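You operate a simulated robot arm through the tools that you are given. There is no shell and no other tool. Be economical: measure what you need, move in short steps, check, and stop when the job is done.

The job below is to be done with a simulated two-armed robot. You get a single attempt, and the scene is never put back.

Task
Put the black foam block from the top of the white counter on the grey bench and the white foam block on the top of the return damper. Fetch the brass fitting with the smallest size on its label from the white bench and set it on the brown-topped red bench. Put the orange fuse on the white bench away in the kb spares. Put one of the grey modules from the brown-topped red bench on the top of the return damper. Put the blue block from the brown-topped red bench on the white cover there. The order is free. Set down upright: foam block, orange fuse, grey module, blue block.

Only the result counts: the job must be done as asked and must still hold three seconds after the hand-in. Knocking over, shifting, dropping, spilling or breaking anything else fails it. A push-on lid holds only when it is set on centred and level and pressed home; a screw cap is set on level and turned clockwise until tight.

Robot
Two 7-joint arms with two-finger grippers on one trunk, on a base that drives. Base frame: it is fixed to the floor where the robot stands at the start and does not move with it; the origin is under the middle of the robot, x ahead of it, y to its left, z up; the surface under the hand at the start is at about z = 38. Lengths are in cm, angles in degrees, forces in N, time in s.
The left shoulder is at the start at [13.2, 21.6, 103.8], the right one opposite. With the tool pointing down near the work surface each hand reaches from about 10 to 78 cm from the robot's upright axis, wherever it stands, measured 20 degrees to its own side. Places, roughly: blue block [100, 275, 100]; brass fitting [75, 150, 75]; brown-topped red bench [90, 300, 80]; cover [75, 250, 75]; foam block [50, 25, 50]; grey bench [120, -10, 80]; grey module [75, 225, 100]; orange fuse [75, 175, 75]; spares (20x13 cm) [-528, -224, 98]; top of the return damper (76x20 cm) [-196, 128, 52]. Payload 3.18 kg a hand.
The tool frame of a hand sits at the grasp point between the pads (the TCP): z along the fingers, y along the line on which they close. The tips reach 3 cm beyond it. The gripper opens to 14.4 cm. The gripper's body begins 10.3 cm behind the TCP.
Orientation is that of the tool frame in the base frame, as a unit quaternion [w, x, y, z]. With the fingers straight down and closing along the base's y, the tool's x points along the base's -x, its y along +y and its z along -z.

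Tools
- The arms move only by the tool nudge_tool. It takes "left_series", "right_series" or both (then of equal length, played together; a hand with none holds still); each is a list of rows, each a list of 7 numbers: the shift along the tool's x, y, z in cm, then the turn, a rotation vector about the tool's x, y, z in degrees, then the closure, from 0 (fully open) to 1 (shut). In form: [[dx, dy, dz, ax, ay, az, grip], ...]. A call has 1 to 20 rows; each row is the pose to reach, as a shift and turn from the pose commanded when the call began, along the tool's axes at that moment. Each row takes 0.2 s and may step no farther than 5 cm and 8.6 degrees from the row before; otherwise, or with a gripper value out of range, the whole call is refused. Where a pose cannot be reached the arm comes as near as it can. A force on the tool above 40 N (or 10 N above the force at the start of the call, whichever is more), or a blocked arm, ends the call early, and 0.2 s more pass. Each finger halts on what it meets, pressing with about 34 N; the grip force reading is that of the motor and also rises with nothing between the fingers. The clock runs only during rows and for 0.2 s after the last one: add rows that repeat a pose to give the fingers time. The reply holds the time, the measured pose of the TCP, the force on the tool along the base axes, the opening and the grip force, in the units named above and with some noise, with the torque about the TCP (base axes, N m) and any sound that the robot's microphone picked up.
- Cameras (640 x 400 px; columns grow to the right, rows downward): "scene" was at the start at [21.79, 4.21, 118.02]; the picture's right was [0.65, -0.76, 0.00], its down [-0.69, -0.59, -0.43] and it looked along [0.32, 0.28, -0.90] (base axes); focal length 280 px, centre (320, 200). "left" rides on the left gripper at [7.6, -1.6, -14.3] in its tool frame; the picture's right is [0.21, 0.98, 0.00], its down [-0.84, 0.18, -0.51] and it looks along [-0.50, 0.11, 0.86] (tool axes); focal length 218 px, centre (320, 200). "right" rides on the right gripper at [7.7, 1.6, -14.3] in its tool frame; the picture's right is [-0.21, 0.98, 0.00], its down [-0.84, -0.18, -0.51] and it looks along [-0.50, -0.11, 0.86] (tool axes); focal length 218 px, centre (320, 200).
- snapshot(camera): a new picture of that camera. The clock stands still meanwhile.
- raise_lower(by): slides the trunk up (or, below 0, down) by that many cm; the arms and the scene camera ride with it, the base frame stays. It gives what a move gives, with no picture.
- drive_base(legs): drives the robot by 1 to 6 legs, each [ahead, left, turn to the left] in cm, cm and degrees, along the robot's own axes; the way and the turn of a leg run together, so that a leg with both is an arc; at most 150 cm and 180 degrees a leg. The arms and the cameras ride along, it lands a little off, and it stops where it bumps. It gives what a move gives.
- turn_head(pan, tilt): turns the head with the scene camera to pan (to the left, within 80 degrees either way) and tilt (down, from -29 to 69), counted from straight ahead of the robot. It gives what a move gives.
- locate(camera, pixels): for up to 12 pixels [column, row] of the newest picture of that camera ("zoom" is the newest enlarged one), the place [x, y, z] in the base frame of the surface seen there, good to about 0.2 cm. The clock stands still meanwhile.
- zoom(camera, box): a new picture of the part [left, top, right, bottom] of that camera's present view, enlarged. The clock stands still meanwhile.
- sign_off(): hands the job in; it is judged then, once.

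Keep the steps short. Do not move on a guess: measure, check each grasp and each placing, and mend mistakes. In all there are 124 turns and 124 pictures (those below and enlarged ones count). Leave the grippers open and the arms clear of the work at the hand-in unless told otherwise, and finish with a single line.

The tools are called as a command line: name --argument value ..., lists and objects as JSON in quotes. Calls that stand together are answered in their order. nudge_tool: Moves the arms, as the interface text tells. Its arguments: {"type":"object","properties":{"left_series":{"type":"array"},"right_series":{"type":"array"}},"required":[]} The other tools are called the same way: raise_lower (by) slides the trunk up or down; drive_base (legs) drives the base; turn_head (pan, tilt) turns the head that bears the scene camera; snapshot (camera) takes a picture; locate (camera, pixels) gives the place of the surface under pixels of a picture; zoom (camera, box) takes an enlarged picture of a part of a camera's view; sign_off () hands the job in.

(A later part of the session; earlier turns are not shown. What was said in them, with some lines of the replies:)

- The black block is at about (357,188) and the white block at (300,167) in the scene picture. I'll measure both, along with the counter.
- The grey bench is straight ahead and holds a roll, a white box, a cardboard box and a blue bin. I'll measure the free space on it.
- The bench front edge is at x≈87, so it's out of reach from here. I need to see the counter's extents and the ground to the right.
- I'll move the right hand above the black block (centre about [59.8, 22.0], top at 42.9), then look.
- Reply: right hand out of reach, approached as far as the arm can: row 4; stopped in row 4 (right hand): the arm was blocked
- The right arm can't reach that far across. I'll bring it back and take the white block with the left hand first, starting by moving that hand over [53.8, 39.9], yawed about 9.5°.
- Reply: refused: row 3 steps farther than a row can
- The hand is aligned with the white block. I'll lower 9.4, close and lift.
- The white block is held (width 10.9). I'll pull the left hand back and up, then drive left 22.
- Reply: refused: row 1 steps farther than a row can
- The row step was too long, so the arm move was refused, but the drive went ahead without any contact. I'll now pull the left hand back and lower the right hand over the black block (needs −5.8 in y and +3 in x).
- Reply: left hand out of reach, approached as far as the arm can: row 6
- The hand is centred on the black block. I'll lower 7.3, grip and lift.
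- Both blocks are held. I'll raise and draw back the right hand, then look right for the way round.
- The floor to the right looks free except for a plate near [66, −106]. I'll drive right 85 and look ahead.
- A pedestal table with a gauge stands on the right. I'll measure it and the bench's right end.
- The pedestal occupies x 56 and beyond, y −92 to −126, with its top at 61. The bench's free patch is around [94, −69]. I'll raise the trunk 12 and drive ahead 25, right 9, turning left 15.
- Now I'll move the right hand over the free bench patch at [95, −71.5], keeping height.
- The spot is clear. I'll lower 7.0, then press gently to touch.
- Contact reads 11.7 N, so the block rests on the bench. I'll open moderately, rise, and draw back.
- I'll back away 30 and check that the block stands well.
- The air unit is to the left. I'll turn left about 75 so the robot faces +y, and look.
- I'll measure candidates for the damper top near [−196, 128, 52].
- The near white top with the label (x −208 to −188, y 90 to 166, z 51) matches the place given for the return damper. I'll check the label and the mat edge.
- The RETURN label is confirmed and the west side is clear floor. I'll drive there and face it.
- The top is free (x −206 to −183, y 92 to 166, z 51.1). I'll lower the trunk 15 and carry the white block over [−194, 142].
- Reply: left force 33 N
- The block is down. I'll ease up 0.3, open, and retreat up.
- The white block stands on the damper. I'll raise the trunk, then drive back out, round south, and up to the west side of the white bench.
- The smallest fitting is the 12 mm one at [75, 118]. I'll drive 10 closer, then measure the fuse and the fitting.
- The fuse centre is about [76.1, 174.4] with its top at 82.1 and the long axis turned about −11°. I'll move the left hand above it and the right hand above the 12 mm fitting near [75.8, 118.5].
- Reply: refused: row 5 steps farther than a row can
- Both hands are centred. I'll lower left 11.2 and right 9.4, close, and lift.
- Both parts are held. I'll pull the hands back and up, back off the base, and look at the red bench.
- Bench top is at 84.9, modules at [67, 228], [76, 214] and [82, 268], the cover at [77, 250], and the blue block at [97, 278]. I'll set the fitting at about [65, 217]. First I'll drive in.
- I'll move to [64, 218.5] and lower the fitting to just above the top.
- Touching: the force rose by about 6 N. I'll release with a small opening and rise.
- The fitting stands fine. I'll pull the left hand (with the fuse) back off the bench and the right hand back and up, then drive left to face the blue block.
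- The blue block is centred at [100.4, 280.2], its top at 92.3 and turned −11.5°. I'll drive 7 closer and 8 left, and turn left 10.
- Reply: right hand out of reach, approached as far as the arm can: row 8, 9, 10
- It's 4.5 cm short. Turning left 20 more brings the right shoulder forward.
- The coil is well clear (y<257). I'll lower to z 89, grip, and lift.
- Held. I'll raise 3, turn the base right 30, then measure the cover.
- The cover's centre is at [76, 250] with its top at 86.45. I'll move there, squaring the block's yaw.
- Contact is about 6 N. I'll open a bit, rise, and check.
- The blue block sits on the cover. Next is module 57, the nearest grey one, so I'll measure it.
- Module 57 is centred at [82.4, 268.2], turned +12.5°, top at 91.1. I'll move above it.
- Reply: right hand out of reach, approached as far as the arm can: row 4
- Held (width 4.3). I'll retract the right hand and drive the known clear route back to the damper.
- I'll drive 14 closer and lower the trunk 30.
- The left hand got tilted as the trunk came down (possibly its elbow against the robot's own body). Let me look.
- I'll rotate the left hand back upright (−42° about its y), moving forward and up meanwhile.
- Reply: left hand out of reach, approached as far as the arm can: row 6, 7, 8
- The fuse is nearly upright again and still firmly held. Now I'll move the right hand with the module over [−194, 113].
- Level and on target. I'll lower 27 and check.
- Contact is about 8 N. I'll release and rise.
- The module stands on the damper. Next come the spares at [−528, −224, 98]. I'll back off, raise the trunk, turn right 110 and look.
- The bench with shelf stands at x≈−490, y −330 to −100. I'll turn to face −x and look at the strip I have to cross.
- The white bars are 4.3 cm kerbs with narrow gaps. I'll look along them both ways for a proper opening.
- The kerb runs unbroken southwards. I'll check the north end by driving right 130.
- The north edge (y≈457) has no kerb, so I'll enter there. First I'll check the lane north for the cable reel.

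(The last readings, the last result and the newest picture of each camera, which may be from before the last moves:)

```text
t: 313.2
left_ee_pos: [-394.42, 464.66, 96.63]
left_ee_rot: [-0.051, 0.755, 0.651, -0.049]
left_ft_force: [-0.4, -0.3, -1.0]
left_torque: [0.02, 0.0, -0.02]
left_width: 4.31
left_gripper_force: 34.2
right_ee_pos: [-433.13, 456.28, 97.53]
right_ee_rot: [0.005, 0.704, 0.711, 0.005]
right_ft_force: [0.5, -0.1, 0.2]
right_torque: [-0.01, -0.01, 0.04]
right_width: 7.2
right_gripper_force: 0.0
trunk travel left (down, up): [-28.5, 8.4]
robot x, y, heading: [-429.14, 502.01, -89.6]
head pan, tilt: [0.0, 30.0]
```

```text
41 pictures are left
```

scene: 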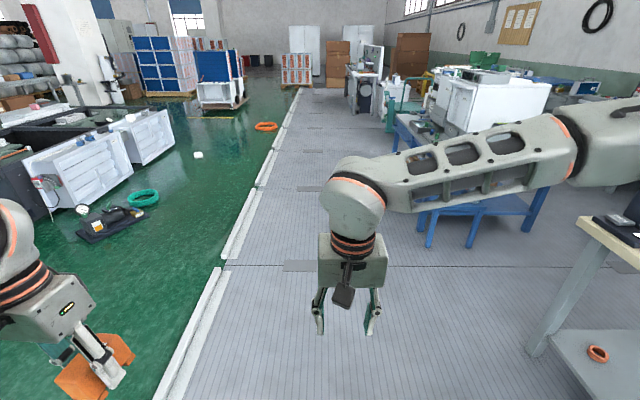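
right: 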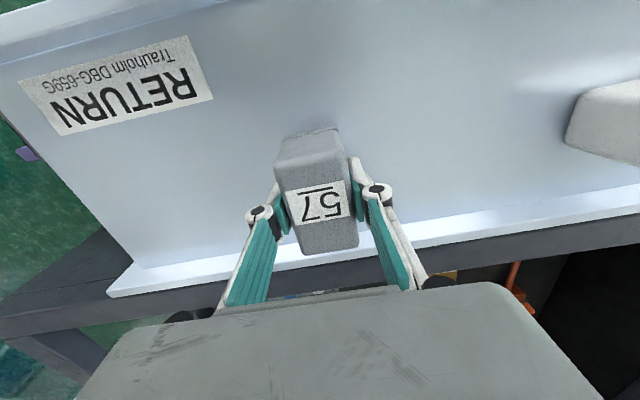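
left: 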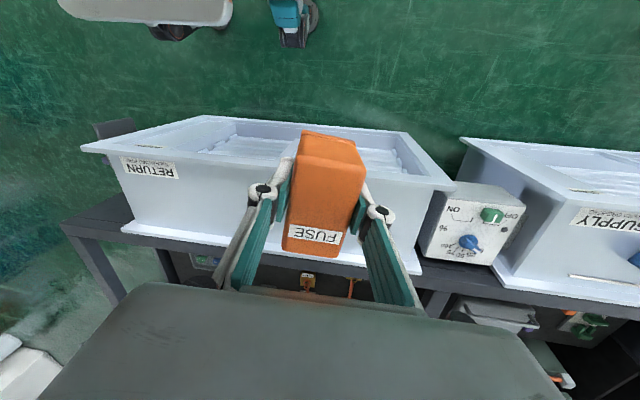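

I see a small white object on the floor at (197, 155). I'll check it, and check the corridor.

zoom --camera "scene" --box '[20, 80, 260, 230]'

locate --camera "scene" --pixels '[[197, 155], [430, 245], [395, 150], [385, 125], [355, 100], [400, 130], [300, 185], [545, 350], [600, 240], [150, 120]]'

```text
2.67 times, centred on (140, 155) of scene
```

zoom: 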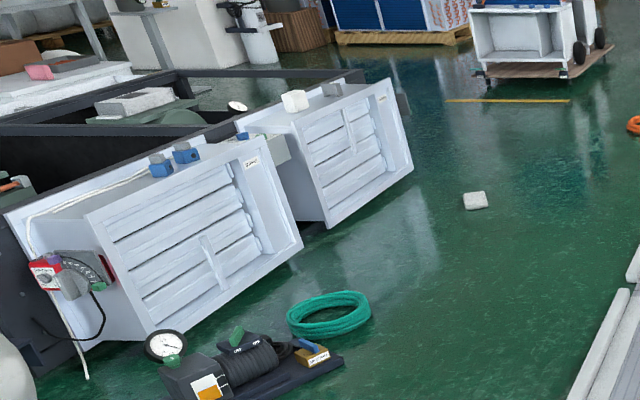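

```text
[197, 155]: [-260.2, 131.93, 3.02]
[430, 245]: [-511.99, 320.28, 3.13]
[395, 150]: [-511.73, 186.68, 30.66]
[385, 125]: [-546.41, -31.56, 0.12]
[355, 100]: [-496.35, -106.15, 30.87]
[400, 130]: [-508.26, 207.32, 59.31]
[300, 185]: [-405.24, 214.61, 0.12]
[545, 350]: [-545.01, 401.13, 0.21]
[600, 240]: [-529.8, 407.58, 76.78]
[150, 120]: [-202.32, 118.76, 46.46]
```

zoom --camera "scene" --box '[180, 142, 216, 166]'

zoom --camera "scene" --box '[110, 100, 182, 148]'

```text
16.00 times, centred on (198, 154) of scene
```

zoom: 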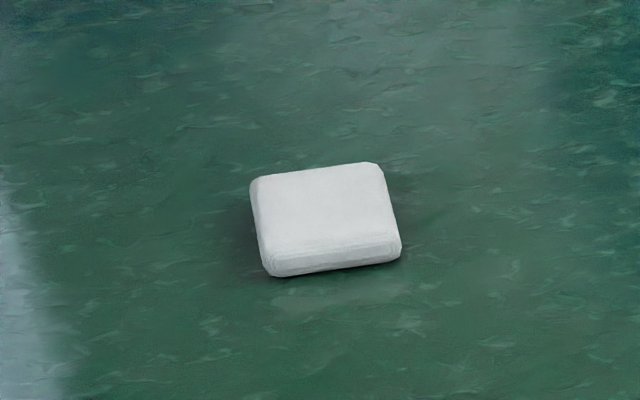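

```text
8.33 times, centred on (146, 124) of scene
```

zoom: 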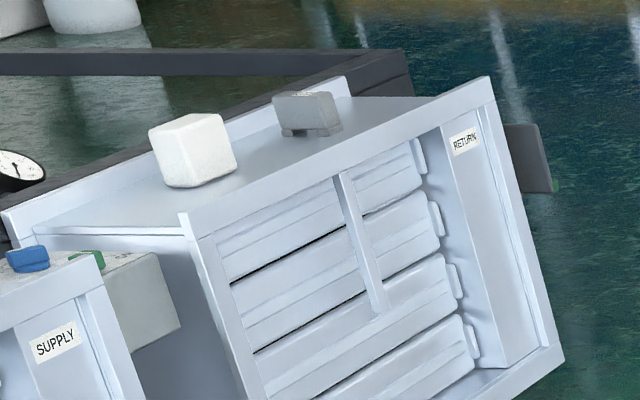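

zoom --camera "scene" --box '[180, 142, 216, 166]'

locate --camera "zoom" --pixels '[[258, 182], [376, 168], [395, 238], [270, 255], [272, 274], [396, 258], [325, 205]]'

```text
16.00 times, centred on (198, 154) of scene
```

zoom: 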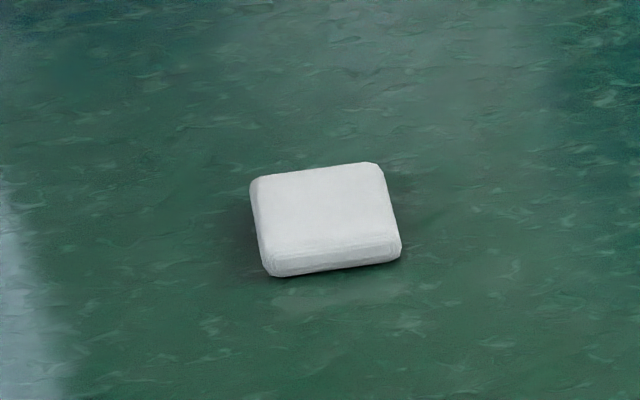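

```text
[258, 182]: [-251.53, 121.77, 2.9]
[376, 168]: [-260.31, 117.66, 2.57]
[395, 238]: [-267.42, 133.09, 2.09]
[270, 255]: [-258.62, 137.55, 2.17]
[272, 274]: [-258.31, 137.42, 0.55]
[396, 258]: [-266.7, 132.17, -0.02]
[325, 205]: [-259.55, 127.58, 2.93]
```

The block and the module are still on the damper. The floor pad spans [−252…−267, 117…137], which was underneath where the robot stood, so it's scenery the base clears. The corridor at x≈−429 is clear, so I'll drive south to about y −224 and face the test bench.

drive_base --legs '[[145, 0, 0], [145, 0, 0], [145, 0, 0], [145, 0, 0], [143, 0, 0]]'

turn_head --pan -70 --tilt 25

snapshot --camera "scene"

```text
t: 347.6
left_ee_pos: [-392.32, -259.01, 96.62]
left_ee_rot: [-0.051, 0.755, 0.651, -0.049]
left_ft_force: [0.3, 0.6, -0.5]
left_torque: [0.01, -0.02, 0.0]
left_width: 4.31
left_gripper_force: 33.6
right_ee_pos: [-430.93, -267.08, 97.51]
right_ee_rot: [0.006, 0.704, 0.71, 0.006]
right_ft_force: [-0.2, -0.5, -0.1]
right_torque: [-0.01, 0.02, 0.0]
right_width: 7.2
right_gripper_force: 0.0
trunk travel left (down, up): [-28.5, 8.4]
robot x, y, heading: [-427.01, -221.65, -89.6]
head pan, tilt: [0.0, 30.0]
```

```text
t: 349.0
left_ee_pos: [-392.42, -258.94, 96.68]
left_ee_rot: [-0.051, 0.756, 0.651, -0.049]
left_ft_force: [-0.2, -0.3, -1.1]
left_torque: [0.01, -0.03, -0.03]
left_width: 4.3
left_gripper_force: 34.1
right_ee_pos: [-431.03, -267.25, 97.47]
right_ee_rot: [0.006, 0.704, 0.711, 0.006]
right_ft_force: [0.5, -0.4, 0.3]
right_torque: [0.01, -0.03, -0.04]
right_width: 7.19
right_gripper_force: 0.1
trunk travel left (down, up): [-28.5, 8.4]
robot x, y, heading: [-426.94, -221.34, -89.7]
head pan, tilt: [-70.0, 25.0]
```

```text
36 pictures are left
```

scene: 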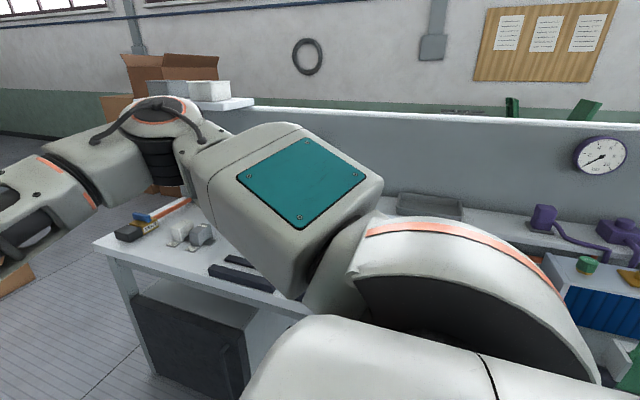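

drive_base --legs '[[0, 6, 0], [0, 0, -90]]'

turn_head --pan 5 --tilt 25

snapshot --camera "scene"

```text
t: 354.0
left_ee_pos: [-458.67, -255.77, 96.73]
left_ee_rot: [-0.07, 0.995, -0.077, 0.001]
left_ft_force: [-0.6, 0.4, -0.5]
left_torque: [0.0, -0.02, 0.0]
left_width: 4.3
left_gripper_force: 33.4
right_ee_pos: [-466.73, -216.99, 97.55]
right_ee_rot: [0.008, 1.0, 0.003, -0.001]
right_ft_force: [-1.0, 0.5, 0.3]
right_torque: [-0.04, -0.02, -0.03]
right_width: 7.22
right_gripper_force: 0.1
trunk travel left (down, up): [-28.5, 8.4]
robot x, y, heading: [-420.96, -221.05, -180.0]
head pan, tilt: [-70.0, 25.0]
```

```text
t: 355.5
left_ee_pos: [-458.68, -255.75, 96.65]
left_ee_rot: [-0.071, 0.995, -0.077, 0.001]
left_ft_force: [-0.3, 0.8, -2.1]
left_torque: [0.01, -0.01, 0.0]
left_width: 4.28
left_gripper_force: 33.7
right_ee_pos: [-466.72, -216.94, 97.45]
right_ee_rot: [0.007, 1.0, 0.003, 0.0]
right_ft_force: [-0.5, 0.0, 0.1]
right_torque: [0.02, 0.0, 0.0]
right_width: 7.19
right_gripper_force: 0.1
trunk travel left (down, up): [-28.5, 8.4]
robot x, y, heading: [-420.83, -221.27, -179.6]
head pan, tilt: [5.0, 25.0]
```

```text
35 pictures are left
```

scene: 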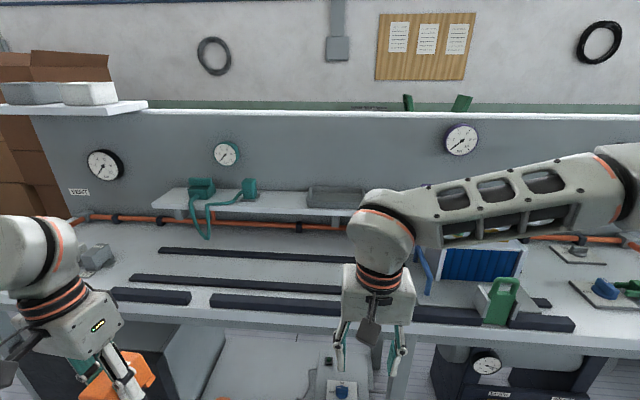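

zoom --camera "scene" --box '[270, 165, 410, 235]'

locate --camera "scene" --pixels '[[308, 190], [360, 190], [306, 206], [360, 208], [335, 197], [280, 205], [230, 200], [240, 205], [335, 212], [330, 323], [200, 318], [180, 185]]'

```text
4.57 times, centred on (340, 200) of scene
```

zoom: 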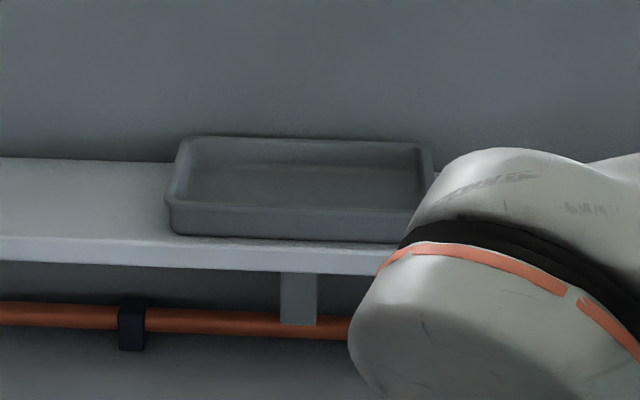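

```text
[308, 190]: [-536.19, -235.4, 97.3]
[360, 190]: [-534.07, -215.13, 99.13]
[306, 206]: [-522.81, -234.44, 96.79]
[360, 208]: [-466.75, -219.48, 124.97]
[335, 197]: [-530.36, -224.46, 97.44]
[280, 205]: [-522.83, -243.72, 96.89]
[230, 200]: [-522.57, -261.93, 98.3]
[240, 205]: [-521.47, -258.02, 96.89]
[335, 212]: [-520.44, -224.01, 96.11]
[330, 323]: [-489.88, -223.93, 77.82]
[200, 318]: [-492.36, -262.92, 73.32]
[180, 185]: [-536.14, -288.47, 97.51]
```

The tray lies on the shelf, interior about x −536…−522, y −235…−214, floor z 97.4. I'll raise the trunk 8, level the left hand and draw back the right.

raise_lower --by 8

nudge_tool --left_series '[[0, 0, 0, -2.7, 0, 0, 1], [0, 0, 0, -5.4, 0, 0, 1], [0, 0, 0, -8.1, 0, 0, 1], [0, 0, 0, -8.1, 0, 0, 1]]' --right_series '[[4, -2, 0, 0, 0, 0, 0.5], [8, -4, 0, 0, 0, 0, 0.5], [11, -6, 0, 0, 0, 0, 0.5], [11, -6, 0, 0, 0, 0, 0.5]]'

```text
t: 356.7
left_ee_pos: [-458.51, -255.71, 104.73]
left_ee_rot: [-0.071, 0.995, -0.076, 0.001]
left_ft_force: [0.8, 0.0, -1.8]
left_torque: [0.02, 0.0, 0.03]
left_width: 4.3
left_gripper_force: 34.4
right_ee_pos: [-466.8, -217.03, 105.55]
right_ee_rot: [0.008, 1.0, 0.002, 0.0]
right_ft_force: [-0.2, -0.5, 0.5]
right_torque: [-0.01, -0.02, -0.05]
right_width: 7.2
right_gripper_force: 0.0
trunk travel left (down, up): [-36.5, 0.4]
robot x, y, heading: [-420.76, -221.32, -180.2]
head pan, tilt: [5.0, 25.0]
```

```text
t: 357.7
left_ee_pos: [-458.76, -255.81, 104.68]
left_ee_rot: [0.0, 0.997, -0.076, -0.004]
left_ft_force: [0.5, 0.1, -1.1]
left_torque: [0.01, -0.02, 0.02]
left_width: 4.29
left_gripper_force: 34.1
right_ee_pos: [-455.87, -211.04, 105.47]
right_ee_rot: [0.008, 1.0, 0.003, -0.001]
right_ft_force: [-0.2, -0.1, 0.6]
right_torque: [0.02, -0.02, 0.0]
right_width: 7.19
right_gripper_force: 0.1
trunk travel left (down, up): [-36.5, 0.4]
robot x, y, heading: [-420.98, -221.17, -179.9]
head pan, tilt: [5.0, 25.0]
```

Level. Now I'll drive right 9, ahead 27, and turn right 30.

drive_base --legs '[[0, -9, 0], [27, 0, 0], [0, 0, -30]]'

turn_head --pan 30 --tilt 30

snapshot --camera "scene"

snapshot --camera "left"

```text
t: 362.1
left_ee_pos: [-497.86, -223.52, 104.69]
left_ee_rot: [-0.002, 0.944, -0.33, -0.004]
left_ft_force: [-0.2, -0.1, -2.0]
left_torque: [0.01, -0.02, -0.01]
left_width: 4.29
left_gripper_force: 33.7
right_ee_pos: [-473.01, -186.13, 105.32]
right_ee_rot: [0.007, 0.967, -0.255, -0.002]
right_ft_force: [0.3, -0.8, 0.1]
right_torque: [-0.04, -0.03, 0.0]
right_width: 7.18
right_gripper_force: 0.1
trunk travel left (down, up): [-36.5, 0.4]
robot x, y, heading: [-447.87, -212.38, 150.0]
head pan, tilt: [5.0, 25.0]
```

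```text
t: 363.0
left_ee_pos: [-497.86, -223.52, 104.65]
left_ee_rot: [-0.002, 0.944, -0.33, -0.003]
left_ft_force: [1.1, -0.2, -1.3]
left_torque: [-0.03, 0.0, 0.02]
left_width: 4.3
left_gripper_force: 34.0
right_ee_pos: [-473.04, -186.03, 105.36]
right_ee_rot: [0.008, 0.967, -0.255, -0.002]
right_ft_force: [-0.4, 0.4, 0.1]
right_torque: [0.01, 0.02, 0.0]
right_width: 7.21
right_gripper_force: 0.1
trunk travel left (down, up): [-36.5, 0.4]
robot x, y, heading: [-447.79, -212.43, 150.2]
head pan, tilt: [30.0, 30.0]
```

```text
33 pictures are left
```

scene: 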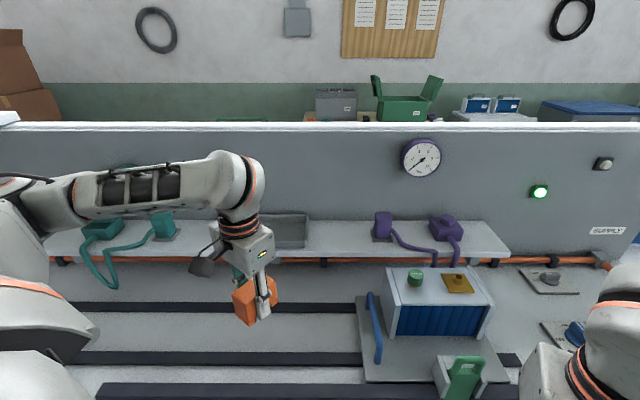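

```text
32 pictures are left
```

left: 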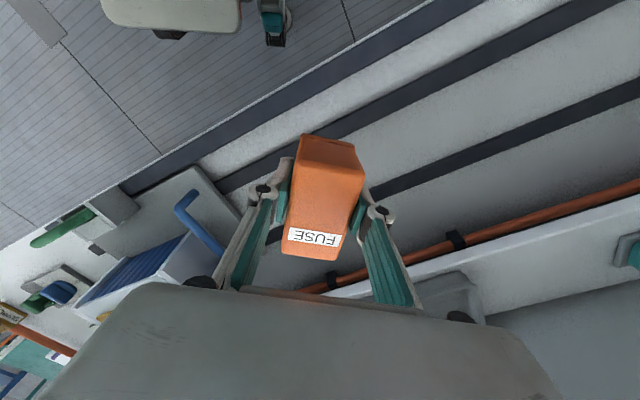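

I'll move the fuse over the tray centre [−529, −225], squaring the yaw, slightly higher.

nudge_tool --left_series '[[-3, 2.6, -1, 0, 0, -7, 1], [-6, 5.2, -1.5, 0, 0, -14, 1], [-9.5, 8.4, -1.5, 0, 0, -21, 1], [-13, 11.4, -1.5, 0, 0, -28, 1], [-16.5, 14.5, -1.5, 0, 0, -34, 1], [-20, 17.6, -1.5, 0, 0, -38.5, 1], [-23.4, 20.6, -1.5, 0, 0, -38.5, 1], [-23.4, 20.6, -1.5, 0, 0, -38.5, 1]]'

snapshot --camera "left"

snapshot --camera "scene"

```text
t: 364.8
left_ee_pos: [-528.82, -225.24, 106.24]
left_ee_rot: [-0.002, 1.0, 0.001, -0.005]
left_ft_force: [-0.1, -0.3, -1.2]
left_torque: [0.03, 0.03, 0.0]
left_width: 4.31
left_gripper_force: 34.5
right_ee_pos: [-472.92, -186.19, 105.38]
right_ee_rot: [0.008, 0.967, -0.255, -0.003]
right_ft_force: [0.4, 0.7, 0.2]
right_torque: [0.02, 0.01, -0.04]
right_width: 7.18
right_gripper_force: 0.0
trunk travel left (down, up): [-36.5, 0.4]
robot x, y, heading: [-448.1, -212.39, 150.4]
head pan, tilt: [30.0, 30.0]
```

```text
31 pictures are left
```

left: 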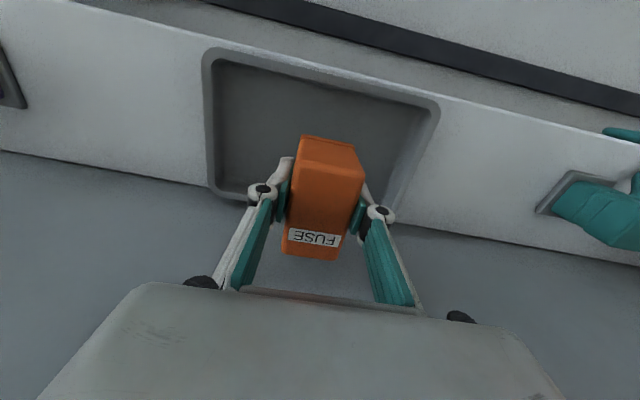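

```text
30 pictures are left
```

scene: 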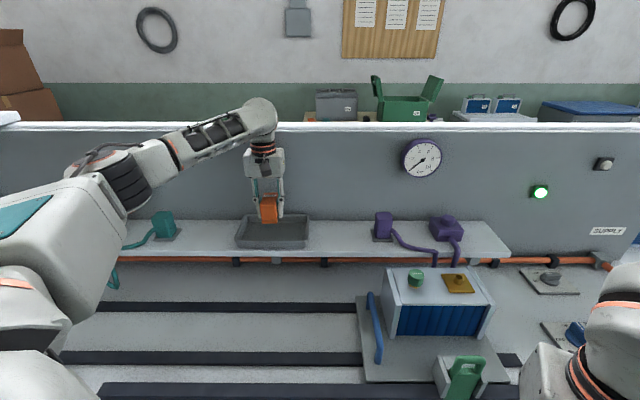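

locate --camera "left" --pixels '[[208, 55], [435, 103], [215, 190], [405, 205], [222, 70], [420, 112], [230, 180], [300, 100], [260, 120]]'

locate --camera "scene" --pixels '[[238, 243], [305, 246], [246, 216], [308, 215], [290, 225], [250, 225]]'

```text
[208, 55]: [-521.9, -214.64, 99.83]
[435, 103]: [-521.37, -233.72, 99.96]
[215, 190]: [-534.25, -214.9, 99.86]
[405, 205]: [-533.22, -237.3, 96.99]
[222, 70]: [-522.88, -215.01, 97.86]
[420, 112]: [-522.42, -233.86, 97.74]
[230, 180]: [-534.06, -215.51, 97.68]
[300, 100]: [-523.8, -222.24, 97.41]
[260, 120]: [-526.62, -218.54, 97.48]
```

```text
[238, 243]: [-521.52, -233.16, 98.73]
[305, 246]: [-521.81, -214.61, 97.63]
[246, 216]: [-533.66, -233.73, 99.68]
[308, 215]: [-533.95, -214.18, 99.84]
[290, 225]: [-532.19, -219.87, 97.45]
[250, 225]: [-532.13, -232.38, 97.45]
```

The tray's inside is x −533.5…−522.6. I'll shift +0.9 in x and lower into the tray.

nudge_tool --left_series '[[0.9, -0.8, 0, 0, 0, 0, 1], [0.9, -0.8, 3, 0, 0, 0, 1], [0.9, -0.8, 4.6, 0, 0, 0, 1], [0.9, -0.8, 5.0, 0, 0, 0, 1], [0.9, -0.8, 5.2, 0, 0, 0, 1]]'

```text
t: 366.0
left_ee_pos: [-528.01, -224.26, 101.15]
left_ee_rot: [-0.003, 1.0, 0.0, -0.004]
left_ft_force: [-0.5, 0.2, -0.8]
left_torque: [-0.02, -0.06, 0.01]
left_width: 4.28
left_gripper_force: 34.1
right_ee_pos: [-473.02, -186.2, 105.46]
right_ee_rot: [0.008, 0.967, -0.255, -0.002]
right_ft_force: [0.5, -1.2, 0.7]
right_torque: [-0.03, 0.01, 0.02]
right_width: 7.2
right_gripper_force: 0.1
trunk travel left (down, up): [-36.5, 0.4]
robot x, y, heading: [-447.78, -212.64, 150.5]
head pan, tilt: [30.0, 30.0]
```

nudge_tool --left_series '[[0, 0, 0.2, 0, 0, 0, 1], [0, 0, 0.3, 0, 0, 0, 1]]'

zoom --camera "scene" --box '[220, 160, 320, 260]'

```text
t: 366.6
left_ee_pos: [-528.04, -224.21, 101.12]
left_ee_rot: [-0.004, 1.0, -0.001, -0.005]
left_ft_force: [-0.7, 0.4, 11.5]
left_torque: [-0.29, -0.4, 0.0]
left_width: 4.29
left_gripper_force: 33.5
right_ee_pos: [-472.97, -186.04, 105.37]
right_ee_rot: [0.008, 0.967, -0.255, -0.003]
right_ft_force: [-0.6, -0.1, 0.0]
right_torque: [0.01, 0.0, -0.05]
right_width: 7.22
right_gripper_force: 0.1
trunk travel left (down, up): [-36.5, 0.4]
robot x, y, heading: [-447.85, -212.39, 150.2]
head pan, tilt: [30.0, 30.0]
```

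```text
4.00 times, centred on (270, 210) of scene
```

zoom: 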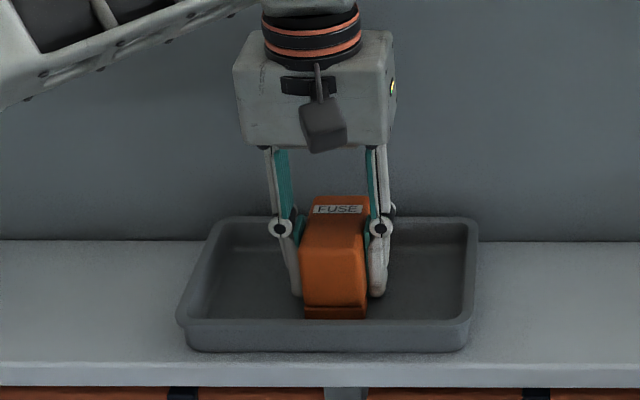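

The fuse is seated in the tray, with contact around 12 N. I'll open a little, rise, and pull back.

nudge_tool --left_series '[[0, 0, 0.1, 0, 0, 0, 0.5], [0, 0, 0, 0, 0, 0, 0.5], [0, 0, 0, 0, 0, 0, 0.5], [0, 0, -3, 0, 0, 0, 0.5], [0, 0, -6.5, 0, 0, 0, 0.5], [2, 0, -9.5, 0, 0, 0, 0.5], [6, 0, -10, 0, 0, 0, 0.5], [10, 0, -10, 0, 0, 0, 0.5], [14, 0, -10, 0, 0, 0, 0.5], [18, 0, -10, 0, 0, 0, 0.5], [22, 0, -10, 0, 0, 0, 0.5], [25, 0, -10, 0, 0, 0, 0.3]]'

zoom --camera "scene" --box '[200, 160, 340, 260]'

```text
t: 369.2
left_ee_pos: [-502.89, -224.43, 110.61]
left_ee_rot: [-0.003, 1.0, 0.0, -0.004]
left_ft_force: [0.0, 0.0, 0.1]
left_torque: [-0.02, 0.03, 0.01]
left_width: 10.08
left_gripper_force: 0.0
right_ee_pos: [-472.91, -186.13, 105.33]
right_ee_rot: [0.007, 0.967, -0.255, -0.001]
right_ft_force: [0.4, -0.4, 0.5]
right_torque: [0.03, 0.02, 0.01]
right_width: 7.21
right_gripper_force: 0.1
trunk travel left (down, up): [-36.5, 0.4]
robot x, y, heading: [-447.88, -212.61, 150.2]
head pan, tilt: [30.0, 30.0]
```

```text
4.00 times, centred on (270, 210) of scene
```

zoom: 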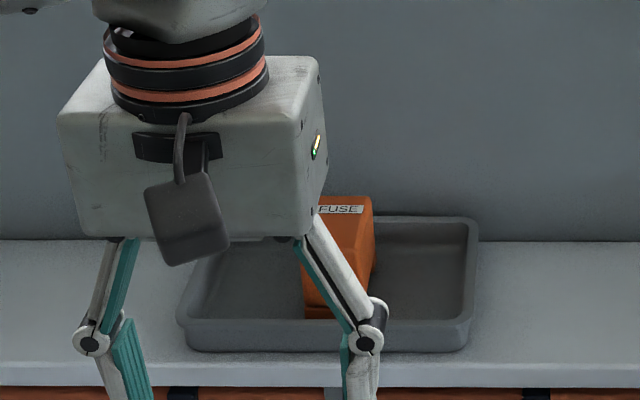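

The fuse stands in the tray. I'll back away and turn to verify the black block on the grey bench and the damper placings from afar.

drive_base --legs '[[-28, 0, 0], [0, 0, 175]]'

turn_head --pan 45 --tilt 8

snapshot --camera "scene"

```text
t: 378.4
left_ee_pos: [-368.03, -217.66, 110.69]
left_ee_rot: [0.003, 0.031, 1.0, -0.004]
left_ft_force: [-0.2, 0.1, -1.0]
left_torque: [-0.02, 0.0, 0.03]
left_width: 10.09
left_gripper_force: 0.1
right_ee_pos: [-400.38, -253.86, 105.55]
right_ee_rot: [0.003, 0.285, 0.959, 0.008]
right_ft_force: [-0.4, 0.3, 0.0]
right_torque: [0.0, 0.03, -0.01]
right_width: 7.21
right_gripper_force: 0.1
trunk travel left (down, up): [-36.5, 0.4]
robot x, y, heading: [-423.95, -225.83, -33.3]
head pan, tilt: [30.0, 30.0]
```

```text
t: 379.2
left_ee_pos: [-368.01, -217.7, 110.75]
left_ee_rot: [0.004, 0.031, 1.0, -0.003]
left_ft_force: [0.7, -0.5, -0.5]
left_torque: [-0.02, 0.0, 0.01]
left_width: 10.06
left_gripper_force: 0.1
right_ee_pos: [-400.44, -253.94, 105.36]
right_ee_rot: [0.002, 0.284, 0.959, 0.007]
right_ft_force: [-1.1, -0.7, 0.2]
right_torque: [0.0, -0.02, 0.03]
right_width: 7.21
right_gripper_force: 0.1
trunk travel left (down, up): [-36.5, 0.4]
robot x, y, heading: [-423.77, -226.36, -33.4]
head pan, tilt: [45.0, 8.0]
```

```text
27 pictures are left
```

scene: 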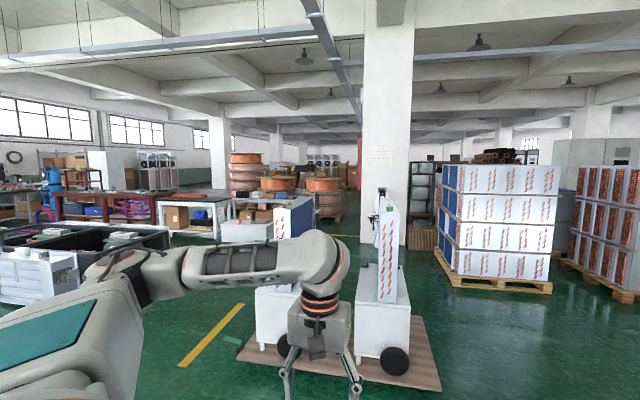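

zoom --camera "scene" --box '[210, 180, 360, 250]'

zoom --camera "scene" --box '[0, 170, 240, 290]'

```text
4.27 times, centred on (285, 215) of scene
```

zoom: 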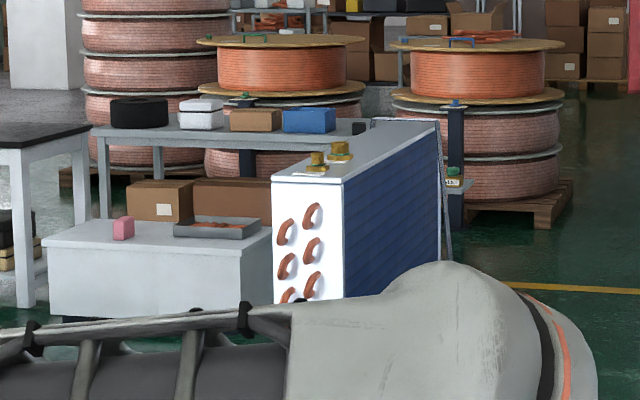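

```text
2.67 times, centred on (120, 230) of scene
```

zoom: 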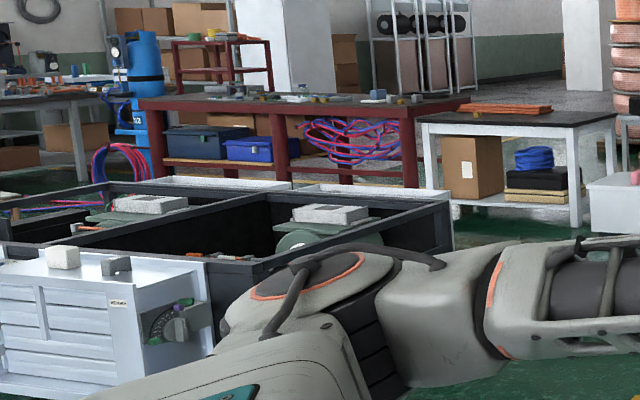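

The black block stands beside the blue bin at zoom (358, 127), and the white block, module and blue block all look in place. I'll open both grippers fully and hand in.

nudge_tool --left_series '[[0, 0, 0, 0, 0, 0, 0], [0, 0, 0, 0, 0, 0, 0], [0, 0, 0, 0, 0, 0, 0]]' --right_series '[[0, 0, 0, 0, 0, 0, 0], [0, 0, 0, 0, 0, 0, 0], [0, 0, 0, 0, 0, 0, 0]]'

sign_off

```text
t: 380.0
left_ee_pos: [-368.05, -217.6, 110.67]
left_ee_rot: [0.003, 0.032, 0.999, -0.004]
left_ft_force: [-0.4, 0.8, -0.2]
left_torque: [-0.03, -0.01, 0.02]
left_width: 14.41
left_gripper_force: 0.0
right_ee_pos: [-400.39, -253.9, 105.44]
right_ee_rot: [0.003, 0.285, 0.959, 0.007]
right_ft_force: [-0.4, 0.7, -0.3]
right_torque: [-0.01, -0.01, 0.02]
right_width: 14.4
right_gripper_force: 0.1
trunk travel left (down, up): [-36.5, 0.4]
robot x, y, heading: [-423.74, -225.93, -33.5]
head pan, tilt: [45.0, 8.0]
```

```text
The job is handed in.
```

All six items are placed as asked and the job is handed in; two things are unconfirmed: I matched the kb spares tray by its given position, not a label, and I can't rule out that the base shifted a white pad lying on the floor by the damper.
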